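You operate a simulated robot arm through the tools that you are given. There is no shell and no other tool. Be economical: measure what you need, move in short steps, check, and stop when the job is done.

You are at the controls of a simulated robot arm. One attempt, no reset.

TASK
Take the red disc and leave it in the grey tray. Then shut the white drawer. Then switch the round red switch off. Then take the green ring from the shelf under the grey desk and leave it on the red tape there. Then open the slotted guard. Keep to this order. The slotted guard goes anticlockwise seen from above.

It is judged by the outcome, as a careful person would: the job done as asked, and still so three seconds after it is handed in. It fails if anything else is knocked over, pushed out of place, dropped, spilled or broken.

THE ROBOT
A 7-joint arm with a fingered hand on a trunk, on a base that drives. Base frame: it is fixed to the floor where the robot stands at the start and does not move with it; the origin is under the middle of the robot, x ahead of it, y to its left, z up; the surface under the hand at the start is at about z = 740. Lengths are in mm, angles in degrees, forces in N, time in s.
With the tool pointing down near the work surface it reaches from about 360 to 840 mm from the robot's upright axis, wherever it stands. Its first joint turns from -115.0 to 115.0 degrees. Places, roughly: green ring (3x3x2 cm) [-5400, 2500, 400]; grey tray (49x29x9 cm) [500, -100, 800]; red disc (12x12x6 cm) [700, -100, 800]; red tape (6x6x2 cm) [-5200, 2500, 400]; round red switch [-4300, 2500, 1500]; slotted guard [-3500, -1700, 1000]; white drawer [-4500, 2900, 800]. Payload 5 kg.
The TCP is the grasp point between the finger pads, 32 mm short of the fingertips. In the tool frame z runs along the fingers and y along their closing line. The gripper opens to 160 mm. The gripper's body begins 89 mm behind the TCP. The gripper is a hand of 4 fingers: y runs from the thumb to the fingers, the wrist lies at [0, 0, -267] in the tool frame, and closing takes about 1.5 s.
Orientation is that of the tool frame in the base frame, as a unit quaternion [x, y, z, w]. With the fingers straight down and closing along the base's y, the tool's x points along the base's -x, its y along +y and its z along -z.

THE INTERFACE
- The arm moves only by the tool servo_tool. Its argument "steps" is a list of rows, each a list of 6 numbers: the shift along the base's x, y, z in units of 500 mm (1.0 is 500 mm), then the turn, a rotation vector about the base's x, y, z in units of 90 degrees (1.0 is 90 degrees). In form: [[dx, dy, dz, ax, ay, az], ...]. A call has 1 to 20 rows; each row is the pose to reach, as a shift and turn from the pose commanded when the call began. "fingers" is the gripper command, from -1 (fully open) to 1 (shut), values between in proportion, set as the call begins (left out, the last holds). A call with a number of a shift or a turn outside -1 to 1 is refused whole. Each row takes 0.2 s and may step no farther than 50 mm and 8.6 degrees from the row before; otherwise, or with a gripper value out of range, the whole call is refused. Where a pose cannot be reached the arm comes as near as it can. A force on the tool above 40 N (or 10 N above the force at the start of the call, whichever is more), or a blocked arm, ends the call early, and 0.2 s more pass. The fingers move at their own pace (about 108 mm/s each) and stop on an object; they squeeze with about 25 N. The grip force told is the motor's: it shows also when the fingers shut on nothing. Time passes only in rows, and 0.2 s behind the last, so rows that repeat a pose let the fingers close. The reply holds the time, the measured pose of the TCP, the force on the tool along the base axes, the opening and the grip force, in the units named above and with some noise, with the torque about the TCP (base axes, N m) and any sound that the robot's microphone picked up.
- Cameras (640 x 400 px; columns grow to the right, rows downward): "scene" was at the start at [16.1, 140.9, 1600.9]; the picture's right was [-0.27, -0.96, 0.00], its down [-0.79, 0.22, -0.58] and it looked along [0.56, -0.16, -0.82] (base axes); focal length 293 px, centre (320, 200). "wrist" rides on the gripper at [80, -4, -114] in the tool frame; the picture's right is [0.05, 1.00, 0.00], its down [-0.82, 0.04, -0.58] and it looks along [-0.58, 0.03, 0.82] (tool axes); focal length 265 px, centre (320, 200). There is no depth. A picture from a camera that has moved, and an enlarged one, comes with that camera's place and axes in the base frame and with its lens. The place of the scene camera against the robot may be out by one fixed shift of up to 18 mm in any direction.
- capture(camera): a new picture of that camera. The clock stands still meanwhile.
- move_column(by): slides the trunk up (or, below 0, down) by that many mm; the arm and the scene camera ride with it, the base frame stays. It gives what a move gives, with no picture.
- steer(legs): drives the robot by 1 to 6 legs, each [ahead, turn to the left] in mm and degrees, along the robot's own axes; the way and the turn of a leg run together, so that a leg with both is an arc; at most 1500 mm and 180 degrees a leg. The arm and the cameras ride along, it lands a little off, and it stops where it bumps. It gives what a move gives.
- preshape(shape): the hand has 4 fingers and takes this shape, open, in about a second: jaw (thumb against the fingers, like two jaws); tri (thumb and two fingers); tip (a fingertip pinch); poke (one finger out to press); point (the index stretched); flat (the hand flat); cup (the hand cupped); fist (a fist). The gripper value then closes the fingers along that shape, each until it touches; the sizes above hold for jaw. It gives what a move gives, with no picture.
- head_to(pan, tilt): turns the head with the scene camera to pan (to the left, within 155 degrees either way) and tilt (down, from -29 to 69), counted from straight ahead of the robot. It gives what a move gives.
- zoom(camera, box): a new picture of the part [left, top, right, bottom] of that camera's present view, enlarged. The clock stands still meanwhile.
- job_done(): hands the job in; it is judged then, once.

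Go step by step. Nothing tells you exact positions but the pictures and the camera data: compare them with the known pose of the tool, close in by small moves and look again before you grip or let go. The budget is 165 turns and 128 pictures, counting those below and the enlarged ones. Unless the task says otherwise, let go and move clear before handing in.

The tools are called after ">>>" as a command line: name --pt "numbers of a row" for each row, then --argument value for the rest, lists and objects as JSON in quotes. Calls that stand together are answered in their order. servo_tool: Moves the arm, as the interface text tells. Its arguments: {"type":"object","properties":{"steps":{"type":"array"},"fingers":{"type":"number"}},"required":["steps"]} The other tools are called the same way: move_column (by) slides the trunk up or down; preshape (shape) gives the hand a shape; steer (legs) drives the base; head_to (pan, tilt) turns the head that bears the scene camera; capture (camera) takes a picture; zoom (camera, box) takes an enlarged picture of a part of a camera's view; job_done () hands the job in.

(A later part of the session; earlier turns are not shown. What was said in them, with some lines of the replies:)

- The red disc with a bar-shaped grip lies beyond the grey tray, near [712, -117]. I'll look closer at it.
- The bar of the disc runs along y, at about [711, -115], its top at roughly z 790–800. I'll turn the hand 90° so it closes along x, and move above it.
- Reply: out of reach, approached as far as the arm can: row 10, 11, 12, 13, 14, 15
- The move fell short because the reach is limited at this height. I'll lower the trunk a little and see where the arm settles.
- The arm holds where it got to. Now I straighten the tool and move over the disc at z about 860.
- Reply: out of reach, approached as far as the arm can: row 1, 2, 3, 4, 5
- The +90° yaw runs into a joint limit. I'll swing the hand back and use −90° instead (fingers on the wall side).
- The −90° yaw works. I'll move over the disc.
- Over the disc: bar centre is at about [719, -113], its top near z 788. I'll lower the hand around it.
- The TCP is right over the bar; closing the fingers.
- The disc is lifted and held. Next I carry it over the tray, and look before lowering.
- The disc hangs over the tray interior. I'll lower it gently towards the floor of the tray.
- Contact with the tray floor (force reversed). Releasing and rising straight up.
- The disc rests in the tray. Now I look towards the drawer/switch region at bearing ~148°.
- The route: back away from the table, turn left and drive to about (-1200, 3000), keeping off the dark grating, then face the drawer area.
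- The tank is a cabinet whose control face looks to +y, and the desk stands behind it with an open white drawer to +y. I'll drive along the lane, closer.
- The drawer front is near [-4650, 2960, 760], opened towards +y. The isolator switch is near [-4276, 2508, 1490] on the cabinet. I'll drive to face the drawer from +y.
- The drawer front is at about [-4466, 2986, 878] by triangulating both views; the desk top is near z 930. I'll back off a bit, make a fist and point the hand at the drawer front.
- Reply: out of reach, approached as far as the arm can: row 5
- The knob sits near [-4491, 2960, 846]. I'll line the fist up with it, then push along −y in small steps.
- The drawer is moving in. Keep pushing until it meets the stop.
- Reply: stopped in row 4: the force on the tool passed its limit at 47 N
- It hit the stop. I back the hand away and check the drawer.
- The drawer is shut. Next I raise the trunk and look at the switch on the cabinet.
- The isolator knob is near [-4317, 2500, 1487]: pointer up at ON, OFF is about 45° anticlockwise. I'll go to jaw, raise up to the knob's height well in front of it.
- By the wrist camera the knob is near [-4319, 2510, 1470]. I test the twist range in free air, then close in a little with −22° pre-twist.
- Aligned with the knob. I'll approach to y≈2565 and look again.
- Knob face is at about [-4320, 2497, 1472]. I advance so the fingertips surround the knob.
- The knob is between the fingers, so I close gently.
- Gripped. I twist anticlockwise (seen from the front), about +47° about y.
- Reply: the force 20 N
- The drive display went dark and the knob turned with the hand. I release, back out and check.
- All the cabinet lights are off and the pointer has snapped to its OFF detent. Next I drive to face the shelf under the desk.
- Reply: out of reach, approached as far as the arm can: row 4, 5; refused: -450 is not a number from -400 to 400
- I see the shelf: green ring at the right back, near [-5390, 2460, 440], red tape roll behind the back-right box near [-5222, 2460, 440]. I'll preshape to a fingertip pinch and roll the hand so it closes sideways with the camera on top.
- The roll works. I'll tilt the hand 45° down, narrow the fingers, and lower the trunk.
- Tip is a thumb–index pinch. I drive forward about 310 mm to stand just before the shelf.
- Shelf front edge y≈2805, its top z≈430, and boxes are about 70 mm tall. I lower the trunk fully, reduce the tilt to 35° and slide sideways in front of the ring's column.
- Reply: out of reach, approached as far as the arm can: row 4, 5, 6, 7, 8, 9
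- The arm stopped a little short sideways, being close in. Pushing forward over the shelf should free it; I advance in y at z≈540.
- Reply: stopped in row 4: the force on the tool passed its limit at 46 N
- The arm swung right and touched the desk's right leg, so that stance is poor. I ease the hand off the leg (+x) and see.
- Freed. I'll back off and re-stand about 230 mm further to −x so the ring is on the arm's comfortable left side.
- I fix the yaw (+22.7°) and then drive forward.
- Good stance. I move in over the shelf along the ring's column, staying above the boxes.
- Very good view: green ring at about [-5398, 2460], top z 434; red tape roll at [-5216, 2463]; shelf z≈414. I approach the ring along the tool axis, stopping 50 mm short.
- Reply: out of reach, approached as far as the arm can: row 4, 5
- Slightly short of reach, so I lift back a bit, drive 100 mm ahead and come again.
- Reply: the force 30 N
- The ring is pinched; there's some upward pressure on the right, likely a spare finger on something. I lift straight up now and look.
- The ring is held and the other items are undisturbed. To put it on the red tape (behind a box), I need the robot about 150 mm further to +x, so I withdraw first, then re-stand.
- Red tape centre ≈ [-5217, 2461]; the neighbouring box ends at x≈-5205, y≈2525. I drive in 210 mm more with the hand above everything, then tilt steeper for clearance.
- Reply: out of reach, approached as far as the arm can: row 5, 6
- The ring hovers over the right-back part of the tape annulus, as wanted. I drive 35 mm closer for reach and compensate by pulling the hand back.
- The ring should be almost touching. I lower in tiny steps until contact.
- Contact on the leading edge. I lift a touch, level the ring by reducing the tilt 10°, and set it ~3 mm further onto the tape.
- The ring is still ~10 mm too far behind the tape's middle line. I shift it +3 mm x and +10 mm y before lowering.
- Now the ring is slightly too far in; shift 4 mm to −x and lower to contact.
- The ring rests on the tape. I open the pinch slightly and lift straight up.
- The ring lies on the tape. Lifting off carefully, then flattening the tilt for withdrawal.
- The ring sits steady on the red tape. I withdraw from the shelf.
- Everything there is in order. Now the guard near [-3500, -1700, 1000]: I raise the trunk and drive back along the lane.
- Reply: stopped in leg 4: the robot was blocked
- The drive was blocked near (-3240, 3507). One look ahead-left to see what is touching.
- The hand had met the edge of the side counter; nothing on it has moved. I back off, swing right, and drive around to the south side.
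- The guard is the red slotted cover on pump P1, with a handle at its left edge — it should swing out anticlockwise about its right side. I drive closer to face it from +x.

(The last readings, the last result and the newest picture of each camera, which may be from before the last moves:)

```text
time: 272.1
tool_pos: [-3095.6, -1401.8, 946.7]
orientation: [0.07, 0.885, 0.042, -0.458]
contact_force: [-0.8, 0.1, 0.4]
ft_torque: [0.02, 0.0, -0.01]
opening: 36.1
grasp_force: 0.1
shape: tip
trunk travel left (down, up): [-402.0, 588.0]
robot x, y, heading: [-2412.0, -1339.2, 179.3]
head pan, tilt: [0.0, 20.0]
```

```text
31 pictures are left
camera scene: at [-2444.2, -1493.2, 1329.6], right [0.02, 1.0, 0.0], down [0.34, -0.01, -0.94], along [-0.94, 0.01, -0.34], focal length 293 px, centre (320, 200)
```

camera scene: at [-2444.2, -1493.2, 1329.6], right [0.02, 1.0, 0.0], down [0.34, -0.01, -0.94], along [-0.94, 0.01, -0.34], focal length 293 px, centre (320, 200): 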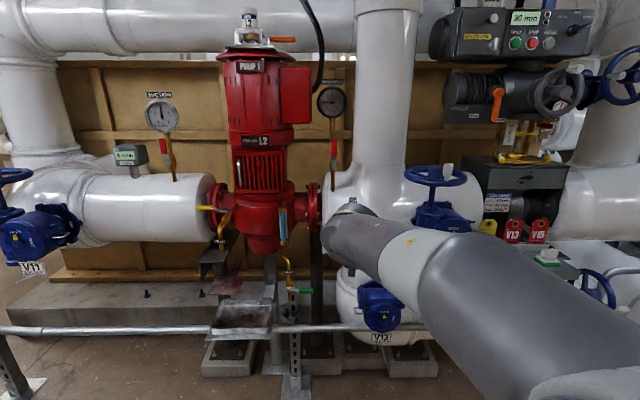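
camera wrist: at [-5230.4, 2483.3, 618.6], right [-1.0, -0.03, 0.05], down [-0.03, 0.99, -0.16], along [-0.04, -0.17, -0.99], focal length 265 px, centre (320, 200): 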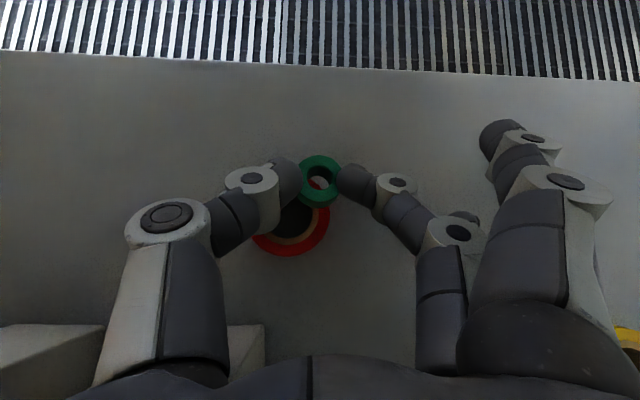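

>>> zoom --camera "scene" --box '[200, 110, 340, 220]'

```text
3.64 times, centred on (270, 165) of scene
camera zoom: at [-2444.2, -1493.2, 1329.6], right [0.02, 1.0, 0.0], down [0.34, -0.01, -0.94], along [-0.94, 0.01, -0.34], focal length 1066 px, centre (502, 327)
```

zoom: 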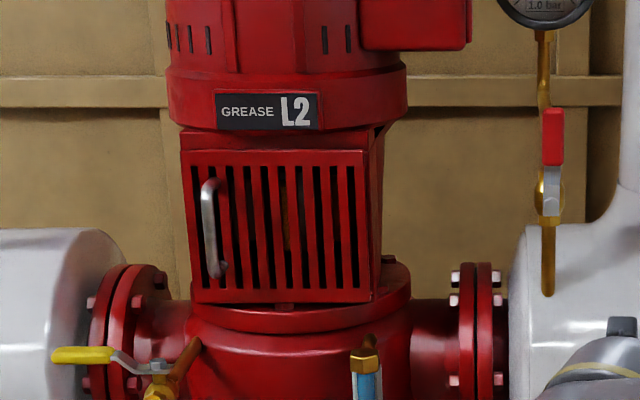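

The guard is a flat slotted door: handle at about [-3518, -1779, 1053], hinge side near y≈-1616. I level the hand (pointing −x), retract it and set the jaw, before driving closer.

>>> move_column --by 107

>>> servo_tool --pt "0.05 0 0 0 0 0.05" --pt "0.1 0 0 0 0 0.107" --pt "0.1 0 0 0 0 0.107"

>>> servo_tool --pt "0.03 0 0 0 0.09 0" --pt "0.06 0 0 0 0.18 0" --pt "0.09 0 0 0 0.27 0" --pt "0.1 0 0 0 0.36 0" --pt "0.1 0 0 0 0.389 0" --pt "0.1 0 0 0 0.389 0"

>>> preshape --shape "jaw"

```text
time: 273.5
tool_pos: [-3093.6, -1400.6, 1053.4]
orientation: [0.07, 0.885, 0.042, -0.458]
contact_force: [-1.1, -0.5, -0.3]
ft_torque: [-0.01, -0.01, -0.01]
opening: 36.0
grasp_force: 0.0
shape: tip
trunk travel left (down, up): [-509.0, 481.0]
robot x, y, heading: [-2411.8, -1340.9, 179.3]
head pan, tilt: [0.0, 20.0]
```

```text
time: 274.3
tool_pos: [-3044.6, -1405.1, 1053.0]
orientation: [-0.006, 0.888, 0.003, -0.46]
contact_force: [-0.3, 0.2, -0.2]
ft_torque: [0.07, 0.03, -0.15]
opening: 36.1
grasp_force: 0.1
shape: tip
trunk travel left (down, up): [-509.0, 481.0]
robot x, y, heading: [-2414.6, -1341.6, 179.2]
head pan, tilt: [0.0, 20.0]
```

```text
time: 275.7
tool_pos: [-2995.4, -1401.8, 1054.8]
orientation: [-0.004, 0.708, 0.005, -0.707]
contact_force: [0.3, -0.2, 0.0]
ft_torque: [0.0, 0.01, 0.03]
opening: 36.0
grasp_force: 0.1
shape: tip
out of reach, approached as far as the arm can: row 2, 3
trunk travel left (down, up): [-509.0, 481.0]
robot x, y, heading: [-2417.2, -1340.2, 179.1]
head pan, tilt: [0.0, 20.0]
```

```text
time: 276.6
tool_pos: [-2995.0, -1401.4, 1052.8]
orientation: [-0.004, 0.708, 0.004, -0.706]
contact_force: [0.0, -0.5, 0.0]
ft_torque: [-0.01, -0.02, 0.03]
opening: 159.8
grasp_force: 0.1
shape: jaw
trunk travel left (down, up): [-509.0, 481.0]
robot x, y, heading: [-2416.8, -1342.8, 178.8]
head pan, tilt: [0.0, 20.0]
```

>>> steer --legs '[[0, 39], [300, 0], [0, -38]]'

>>> servo_tool --pt "0 -0.06 0 0 0 0" --pt "0 -0.14 0 0 0 0" --pt "0 -0.22 0 0 0 0" --pt "0 -0.3 0 0 0 0" --pt "0 -0.36 0 0 0 0" --pt "0 -0.36 0 0 0 0" --fingers 0.2

>>> capture --camera "wrist"

```text
time: 282.2
tool_pos: [-3231.9, -1594.5, 1053.1]
orientation: [-0.009, 0.709, 0.0, -0.706]
contact_force: [0.8, 0.8, -0.4]
ft_torque: [0.01, 0.02, 0.01]
opening: 160.0
grasp_force: 0.1
shape: jaw
trunk travel left (down, up): [-509.0, 481.0]
robot x, y, heading: [-2651.7, -1527.0, 179.9]
head pan, tilt: [0.0, 20.0]
```

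```text
time: 283.6
tool_pos: [-3233.6, -1775.8, 1052.9]
orientation: [-0.009, 0.708, -0.001, -0.706]
contact_force: [0.0, -0.1, -0.2]
ft_torque: [0.0, -0.01, 0.03]
opening: 64.2
grasp_force: 0.0
shape: jaw
trunk travel left (down, up): [-509.0, 481.0]
robot x, y, heading: [-2652.9, -1527.5, 179.9]
head pan, tilt: [0.0, 20.0]
```

```text
29 pictures are left
camera wrist: at [-3118.9, -1779.4, 1132.9], right [-0.01, 1.0, 0.06], down [0.58, 0.06, -0.81], along [-0.81, 0.03, -0.58], focal length 265 px, centre (320, 200)
```

wrist: 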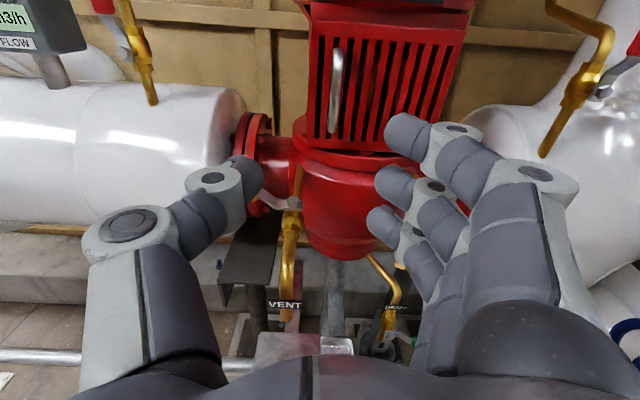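

Handle seen at about [-3487, -1755, 1046]. I align and approach to x≈-3420.

>>> servo_tool --pt "-0.06 0.02 -0.006 0 0 0" --pt "-0.14 0.04 -0.012 0 0 0" --pt "-0.22 0.042 -0.012 0 0 0" --pt "-0.3 0.042 -0.012 0 0 0" --pt "-0.37 0.042 -0.012 0 0 0" --pt "-0.37 0.042 -0.012 0 0 0"

>>> capture --camera "wrist"

```text
time: 285.0
tool_pos: [-3416.7, -1754.5, 1047.2]
orientation: [-0.008, 0.708, 0.0, -0.706]
contact_force: [0.1, -0.2, 0.4]
ft_torque: [-0.01, -0.03, -0.02]
opening: 64.7
grasp_force: 0.1
shape: jaw
trunk travel left (down, up): [-509.0, 481.0]
robot x, y, heading: [-2653.8, -1526.1, 180.0]
head pan, tilt: [0.0, 20.0]
```

```text
28 pictures are left
camera wrist: at [-3303.5, -1758.0, 1126.9], right [-0.01, 1.0, 0.06], down [0.58, 0.06, -0.81], along [-0.81, 0.03, -0.58], focal length 265 px, centre (320, 200)
```

wrist: 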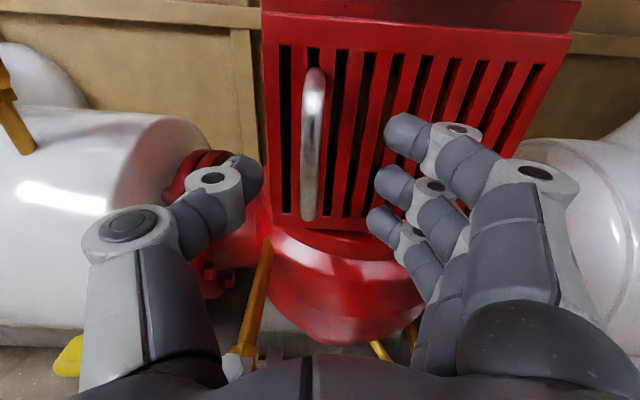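

>>> servo_tool --pt "-0.02 -0.01 0.01 0 0 0" --pt "-0.04 -0.01 0.02 0 0 0" --pt "-0.054 -0.01 0.02 0 0 0" --pt "-0.054 -0.01 0.02 0 0 0"

>>> capture --camera "wrist"

```text
time: 286.0
tool_pos: [-3444.7, -1758.8, 1056.5]
orientation: [-0.008, 0.708, 0.0, -0.706]
contact_force: [-0.8, 0.4, -0.9]
ft_torque: [0.02, 0.0, 0.02]
opening: 64.9
grasp_force: 0.1
shape: jaw
trunk travel left (down, up): [-509.0, 481.0]
robot x, y, heading: [-2656.8, -1525.6, 179.7]
head pan, tilt: [0.0, 20.0]
```

```text
27 pictures are left
camera wrist: at [-3331.0, -1762.4, 1136.9], right [-0.01, 1.0, 0.06], down [0.58, 0.06, -0.81], along [-0.81, 0.03, -0.58], focal length 265 px, centre (320, 200)
```

wrist: 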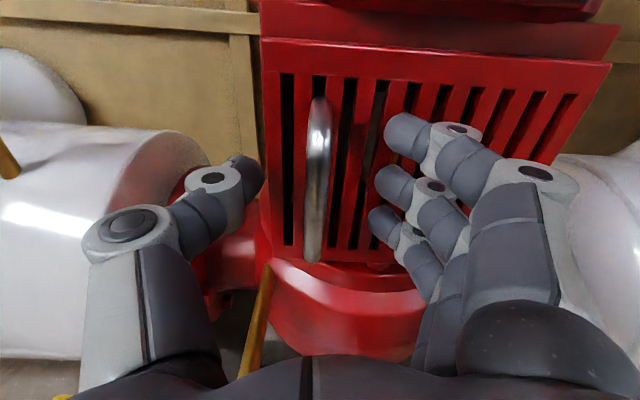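

The bar is between the fingers at the TCP. Closing.

>>> servo_tool --pt "0 0 0 0 0 0" --pt "0 0 0 0 0 0" --pt "0 0 0 0 0 0" --pt "0 0 0 0 0 0" --pt "0 0 0 0 0 0" --pt "0 0 0 0 0 0" --fingers 1

>>> capture --camera "wrist"

```text
time: 287.4
tool_pos: [-3445.1, -1759.6, 1058.2]
orientation: [-0.007, 0.708, 0.0, -0.706]
contact_force: [0.0, 2.5, -0.8]
ft_torque: [-0.18, 0.02, -0.14]
opening: 0.0
grasp_force: 25.2
shape: jaw
trunk travel left (down, up): [-509.0, 481.0]
robot x, y, heading: [-2652.5, -1523.7, 179.9]
head pan, tilt: [0.0, 20.0]
```

```text
26 pictures are left
camera wrist: at [-3331.0, -1761.9, 1136.8], right [-0.01, 1.0, 0.06], down [0.58, 0.06, -0.81], along [-0.81, 0.03, -0.58], focal length 265 px, centre (320, 200)
```

wrist: 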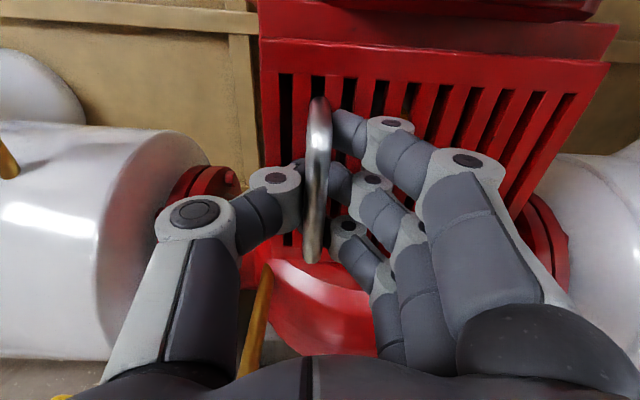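

Fingers are hooked around the bar. I pull along the hinge arc, yawing with the door, first to 30°.

>>> servo_tool --pt "0.012 0.003 0 0 0 0.028" --pt "0.024 0.007 0 0 0 0.056" --pt "0.048 0.016 0 0 0 0.111" --pt "0.071 0.028 0 0 0 0.167" --pt "0.092 0.041 0 0 0 0.222" --pt "0.113 0.056 0 0 0 0.278" --pt "0.132 0.072 0 0 0 0.333" --pt "0.132 0.072 0 0 0 0.333"

>>> capture --camera "wrist"

```text
time: 289.2
tool_pos: [-3379.0, -1721.6, 1056.9]
orientation: [-0.191, 0.683, -0.182, -0.681]
contact_force: [-0.2, 6.1, -3.9]
ft_torque: [-0.24, -0.11, -0.36]
opening: 0.0
grasp_force: 25.4
shape: jaw
trunk travel left (down, up): [-509.0, 481.0]
robot x, y, heading: [-2656.0, -1526.4, 179.9]
head pan, tilt: [0.0, 20.0]
```

```text
25 pictures are left
camera wrist: at [-3278.7, -1667.6, 1136.7], right [-0.51, 0.86, 0.06], down [0.47, 0.34, -0.81], along [-0.72, -0.38, -0.58], focal length 265 px, centre (320, 200)
```

wrist: 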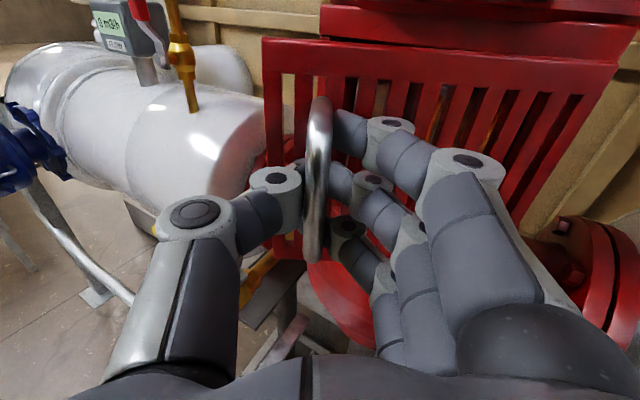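

It swings freely. I continue along the arc to about 75°.

>>> servo_tool --pt "0.017 0.018 0 0 0 0.056" --pt "0.033 0.038 0 0 0 0.111" --pt "0.047 0.059 0 0 0 0.167" --pt "0.059 0.082 0 0 0 0.222" --pt "0.069 0.105 0 0 0 0.278" --pt "0.077 0.129 0 0 0 0.333" --pt "0.083 0.153 0 0 0 0.389" --pt "0.087 0.179 0 0 0 0.444" --pt "0.089 0.204 0 0 0 0.5" --pt "0.089 0.204 0 0 0 0.5"

>>> capture --camera "wrist"

>>> capture --camera "scene"

```text
time: 291.1
tool_pos: [-3339.9, -1646.6, 1054.8]
orientation: [-0.411, 0.583, -0.398, -0.577]
contact_force: [10.7, -0.1, 18.8]
ft_torque: [-0.59, -0.22, -0.47]
opening: 0.0
grasp_force: 25.4
shape: jaw
out of reach, approached as far as the arm can: row 9
trunk travel left (down, up): [-509.0, 481.0]
robot x, y, heading: [-2651.2, -1525.5, 180.1]
head pan, tilt: [0.0, 20.0]
stopped in row 9: the force on the tool passed its limit at 87 N (the readings are from after the stop); the commanded pose is now the measured one
```

```text
24 pictures are left
camera wrist: at [-3296.1, -1542.3, 1135.8], right [-0.94, 0.34, 0.06], down [0.16, 0.57, -0.8], along [-0.31, -0.75, -0.59], focal length 265 px, centre (320, 200)
```

wrist: 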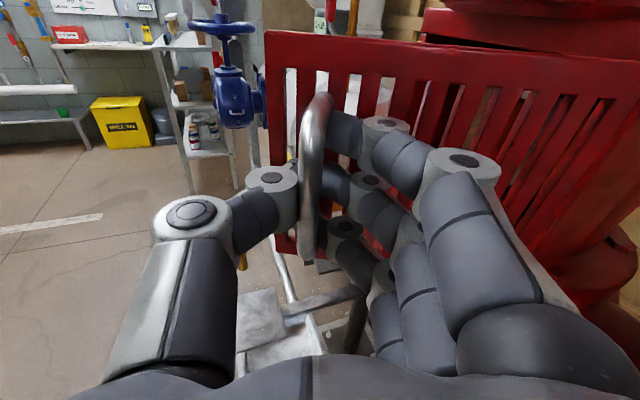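

```text
23 pictures are left
camera scene: at [-2677.6, -1680.6, 1437.0], right [0.0, 1.0, 0.0], down [0.34, 0.0, -0.94], along [-0.94, 0.0, -0.34], focal length 293 px, centre (320, 200)
```

scene: 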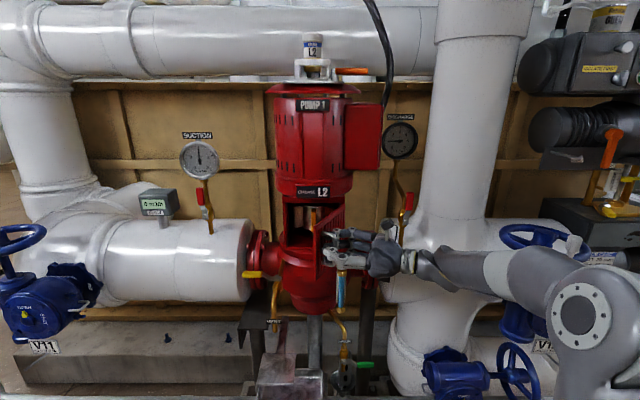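

The door is open by about 65–70° now. I look closer before releasing.

>>> zoom --camera "scene" --box '[220, 160, 440, 300]'

```text
2.86 times, centred on (330, 230) of scene
camera zoom: at [-2677.6, -1680.6, 1437.0], right [0.0, 1.0, 0.0], down [0.34, 0.0, -0.94], along [-0.94, 0.0, -0.34], focal length 837 px, centre (291, 114)
```

zoom: 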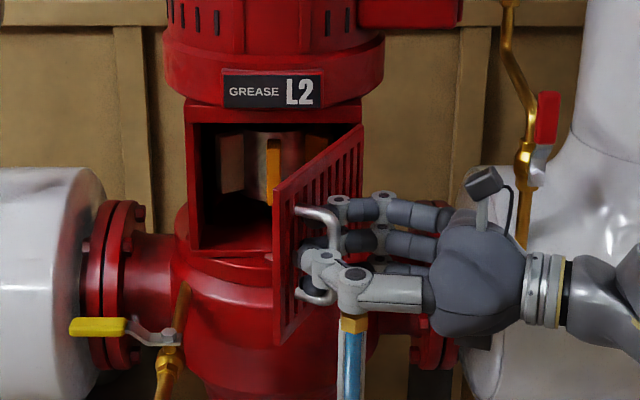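

About 70° open. I loosen the grip a little and pull on toward 90° without further yaw.

>>> servo_tool --pt "0 0 0 0 0 0" --pt "0.002 0.012 0 0 0 0" --pt "0.004 0.025 0 0 0 0" --pt "0.004 0.038 0 0 0 0" --pt "0.004 0.05 0 0 0 0" --pt "0.003 0.064 0 0 0 0" --pt "0.002 0.078 0 0 0 0" --pt "0 0.092 0 0 0 0" --fingers 0.85

>>> zoom --camera "scene" --box '[220, 160, 440, 300]'

```text
time: 291.9
tool_pos: [-3341.8, -1632.7, 1049.6]
orientation: [-0.41, 0.584, -0.4, -0.575]
contact_force: [0.2, -0.9, -0.5]
ft_torque: [-0.07, 0.02, -0.01]
opening: 11.9
grasp_force: 0.1
shape: jaw
trunk travel left (down, up): [-509.0, 481.0]
robot x, y, heading: [-2654.7, -1524.0, -179.9]
head pan, tilt: [0.0, 20.0]
stopped in row 4: the force on the tool passed its limit at 42 N (the readings are from after the stop); the commanded pose is now the measured one
```

```text
2.86 times, centred on (330, 230) of scene
camera zoom: at [-2682.0, -1678.8, 1435.8], right [0.0, 1.0, 0.0], down [0.34, 0.0, -0.94], along [-0.94, 0.0, -0.34], focal length 837 px, centre (291, 114)
```

zoom: 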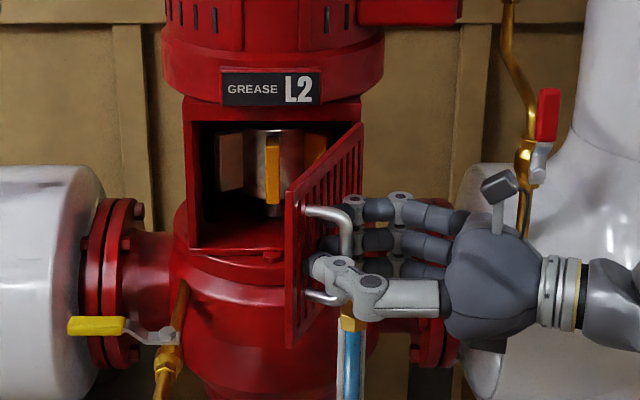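

Now ~75–80° open. I release, yaw the hand back and back out along its own axis.

>>> servo_tool --pt "0 0 0 0 0 0" --pt "0 0 0 0 0 0" --pt "0 0 0 0 0 0" --pt "0 0 0 0 0 -0.06" --pt "0 0 0 0 0 -0.13" --pt "0.01 0.01 0 0 0 -0.2" --fingers 0.2

>>> capture --camera "wrist"

```text
time: 293.3
tool_pos: [-3333.7, -1627.9, 1050.6]
orientation: [-0.316, 0.64, -0.306, -0.63]
contact_force: [-0.1, -0.4, 0.2]
ft_torque: [-0.02, 0.01, -0.02]
opening: 63.6
grasp_force: 0.0
shape: jaw
trunk travel left (down, up): [-509.0, 481.0]
robot x, y, heading: [-2651.5, -1523.8, -179.8]
head pan, tilt: [0.0, 20.0]
```

```text
20 pictures are left
camera wrist: at [-3261.1, -1542.1, 1132.4], right [-0.79, 0.61, 0.06], down [0.33, 0.5, -0.8], along [-0.52, -0.61, -0.59], focal length 265 px, centre (320, 200)
```

wrist: 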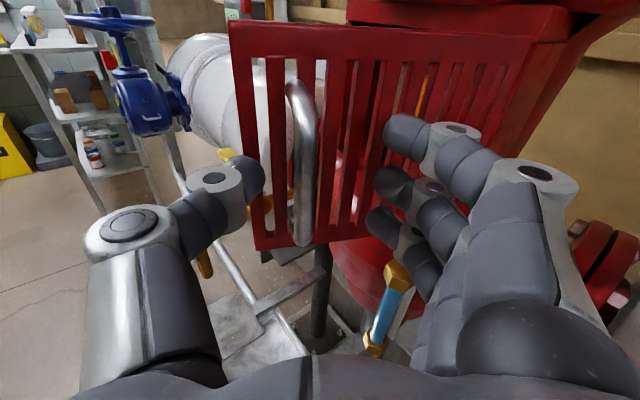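

Free of the handle. I back out, then go around to the inner side of the door to push it fully open.

>>> servo_tool --pt "0.05 0.05 0 0 0 0" --pt "0.1 0.1 0 0 0 0" --pt "0.17 0.13 0 0 0 -0.05" --pt "0.25 0.14 0 0 0 -0.14" --pt "0.3 0.1 0 0 0 -0.23" --pt "0.3 0.02 0 0 0 -0.32" --pt "0.3 -0.06 0 0 0 -0.41" --pt "0.3 -0.14 0 0 0 -0.5" --pt "0.3 -0.22 0 0 0 -0.56" --pt "0.3 -0.3 0 0 0 -0.58" --pt "0.3 -0.38 0 0 0 -0.58" --pt "0.3 -0.38 0 0 0 -0.58"

>>> preshape --shape "poke"

>>> capture --camera "wrist"

>>> capture --camera "scene"

```text
time: 295.9
tool_pos: [-3183.2, -1819.4, 1052.1]
orientation: [-0.002, 0.714, 0.003, -0.7]
contact_force: [-0.6, -0.5, -0.6]
ft_torque: [-0.01, 0.01, 0.0]
opening: 63.9
grasp_force: 0.1
shape: jaw
out of reach, approached as far as the arm can: row 6, 7, 8
trunk travel left (down, up): [-509.0, 481.0]
robot x, y, heading: [-2649.1, -1523.0, -179.8]
head pan, tilt: [0.0, 20.0]
```

```text
time: 296.8
tool_pos: [-3184.8, -1819.1, 1051.2]
orientation: [-0.002, 0.713, 0.003, -0.701]
contact_force: [-0.6, 0.1, 0.6]
ft_torque: [-0.05, -0.01, -0.01]
opening: 0.0
grasp_force: 0.0
shape: poke
trunk travel left (down, up): [-509.0, 481.0]
robot x, y, heading: [-2651.8, -1525.5, -179.8]
head pan, tilt: [0.0, 20.0]
```

```text
19 pictures are left
camera wrist: at [-3071.3, -1823.0, 1132.1], right [0.0, 1.0, 0.06], down [0.59, 0.05, -0.8], along [-0.81, 0.04, -0.59], focal length 265 px, centre (320, 200)
```

wrist: 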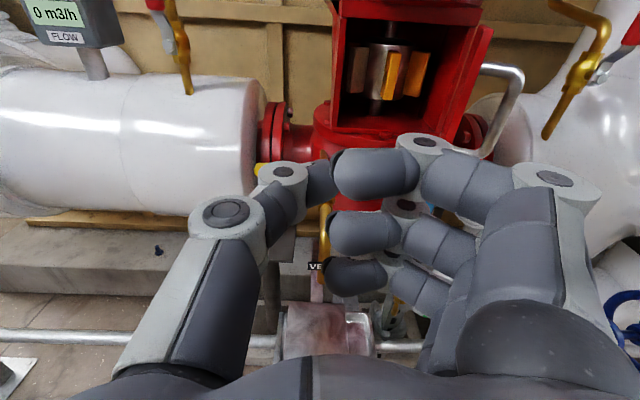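

```text
18 pictures are left
camera scene: at [-2680.2, -1678.9, 1436.6], right [0.0, 1.0, 0.0], down [0.34, 0.0, -0.94], along [-0.94, 0.0, -0.34], focal length 293 px, centre (320, 200)
```

scene: 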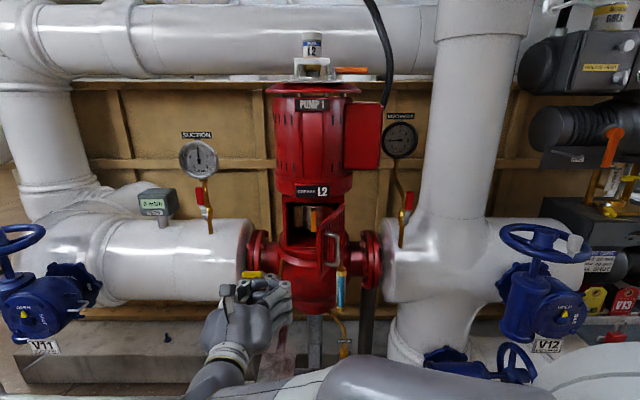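

The door stands at about 80°. I go in on its inner side and sweep towards +y to push it to its stop.

>>> servo_tool --pt "-0.08 0.02 0 0 0 0" --pt "-0.16 0.04 0 0 0 0" --pt "-0.24 0.06 0 0 0 0" --pt "-0.3 0.08 0 0 0 0" --pt "-0.3 0.11 0 0 0 0" --pt "-0.3 0.14 0 0 0 0" --pt "-0.3 0.17 0 0 0 0" --pt "-0.3 0.2 0 0 0 0" --pt "-0.3 0.23 0 0 0 0" --pt "-0.3 0.26 0 0 0 0"

>>> zoom --camera "scene" --box '[200, 160, 440, 320]'

```text
time: 298.6
tool_pos: [-3328.4, -1728.3, 1051.0]
orientation: [-0.01, 0.714, -0.002, -0.7]
contact_force: [19.1, -6.5, 1.4]
ft_torque: [0.08, 0.14, -1.11]
opening: 0.2
grasp_force: 0.0
shape: poke
trunk travel left (down, up): [-509.0, 481.0]
robot x, y, heading: [-2656.9, -1525.0, -179.8]
head pan, tilt: [0.0, 20.0]
stopped in row 9: the force on the tool passed its limit at 45 N (the readings are from after the stop); the commanded pose is now the measured one
```

```text
2.50 times, centred on (320, 240) of scene
camera zoom: at [-2676.0, -1680.3, 1436.6], right [0.0, 1.0, 0.0], down [0.34, 0.0, -0.94], along [-0.94, 0.0, -0.34], focal length 732 px, centre (320, 100)
```

zoom: 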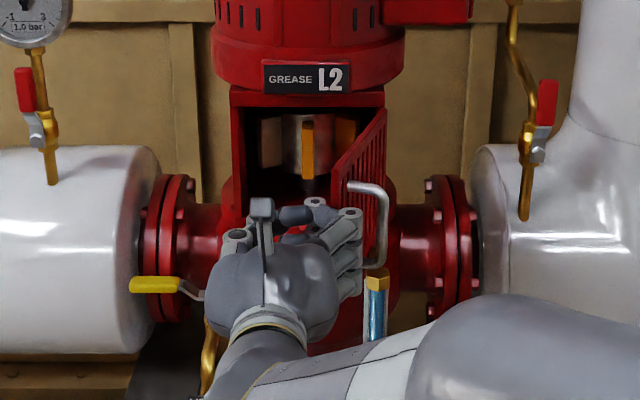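

The knuckles met the door's free edge. I step back left, go 55 mm deeper, then sweep again.

>>> servo_tool --pt "0.02 -0.06 0 0 0 0" --pt "0 -0.13 0 0 0 0" --pt "-0.06 -0.13 0 0 0 0" --pt "-0.12 -0.13 0 0 0 0" --pt "-0.12 -0.09 0 0 0 0" --pt "-0.12 -0.05 0 0 0 0" --pt "-0.12 -0.02 0 0 0 0" --pt "-0.12 0.01 0 0 0 0" --pt "-0.12 0.04 0 0 0 0" --pt "-0.12 0.07 0 0 0 0" --pt "-0.12 0.1 0 0 0 0" --pt "-0.12 0.13 0 0 0 0"

>>> zoom --camera "scene" --box '[200, 160, 440, 320]'

```text
time: 301.2
tool_pos: [-3390.6, -1658.8, 1048.4]
orientation: [-0.006, 0.714, 0.0, -0.7]
contact_force: [0.4, -0.2, -0.7]
ft_torque: [0.0, 0.01, -0.02]
opening: 0.0
grasp_force: 0.1
shape: poke
trunk travel left (down, up): [-509.0, 481.0]
robot x, y, heading: [-2649.3, -1526.4, -179.7]
head pan, tilt: [0.0, 20.0]
```

```text
2.50 times, centred on (320, 240) of scene
camera zoom: at [-2679.3, -1678.9, 1436.6], right [0.0, 1.0, 0.0], down [0.34, 0.0, -0.94], along [-0.94, 0.0, -0.34], focal length 732 px, centre (320, 100)
```

zoom: 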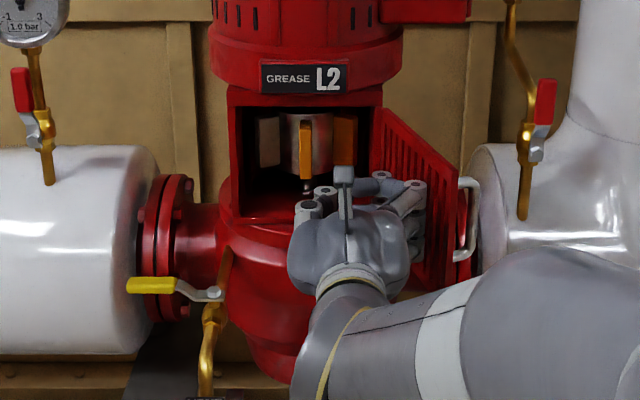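

Now the guard is past 100°. One more gentle push, then clear out.

>>> servo_tool --pt "0 0.02 0 0 0 0" --pt "0 0.04 0 0 0 0" --pt "0 0.06 0 0 0 0" --pt "0 0.06 0 0 0 0"

>>> servo_tool --pt "0 -0.05 0 0 0 0" --pt "0.02 -0.12 0 0 0 0" --pt "0.1 -0.14 0 0 0 0" --pt "0.18 -0.14 0 0 0 0" --pt "0.26 -0.14 0 0 0 0" --pt "0.34 -0.14 0 0 0 0" --pt "0.42 -0.14 0 0 0 0"

>>> capture --camera "scene"

```text
time: 302.2
tool_pos: [-3388.2, -1645.3, 1049.4]
orientation: [-0.013, 0.715, -0.006, -0.699]
contact_force: [2.4, -14.8, 0.5]
ft_torque: [0.1, 0.01, -0.79]
opening: 0.0
grasp_force: 0.1
shape: poke
trunk travel left (down, up): [-509.0, 481.0]
robot x, y, heading: [-2656.5, -1527.5, -179.3]
head pan, tilt: [0.0, 20.0]
stopped in row 4: the force on the tool passed its limit at 41 N (the readings are from after the stop); the commanded pose is now the measured one
```

```text
time: 303.9
tool_pos: [-3178.9, -1710.3, 1047.0]
orientation: [-0.011, 0.715, -0.005, -0.699]
contact_force: [0.0, 0.2, 0.6]
ft_torque: [0.03, -0.02, 0.03]
opening: 0.0
grasp_force: 0.0
shape: poke
trunk travel left (down, up): [-509.0, 481.0]
robot x, y, heading: [-2648.3, -1524.6, -179.4]
head pan, tilt: [0.0, 20.0]
```

```text
15 pictures are left
camera scene: at [-2678.3, -1679.2, 1436.6], right [-0.01, 1.0, 0.0], down [0.34, 0.0, -0.94], along [-0.94, -0.01, -0.34], focal length 293 px, centre (320, 200)
```

scene: 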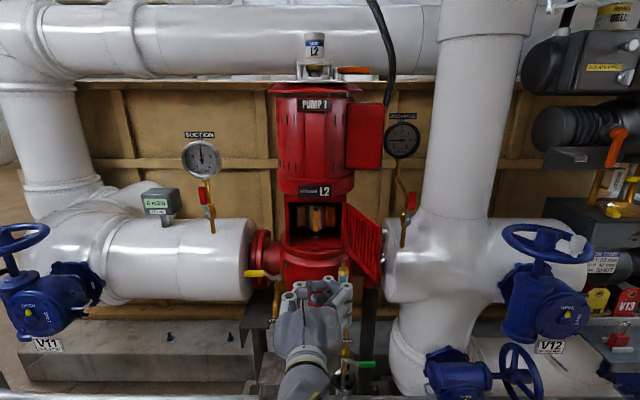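

The slotted guard is wide open at its stop and stays put, and the hand is clear. All five steps are finished, so I hand in the job.

>>> job_done

```text
The job is handed in.
```

I did all five steps in the order given and handed the job in.

- **Red disc:** it is resting in the grey tray.
- **White drawer:** it is pushed in to its stop.
- **Round red switch:** it is turned off. The pointer snapped to 9 o'clock, a little past the printed OFF label, and the cabinet lights and the drive display went out.
- **Green ring:** it is lying on one side of the red tape roll, partly over its centre hole. It was steady when I let go and lifted away.
- **Slotted guard:** it is swung anticlockwise to its stop, past 100 degrees.

The arm bumped the desk's right leg and the edge of the side counter along the way. I saw nothing moved or knocked over afterwards.
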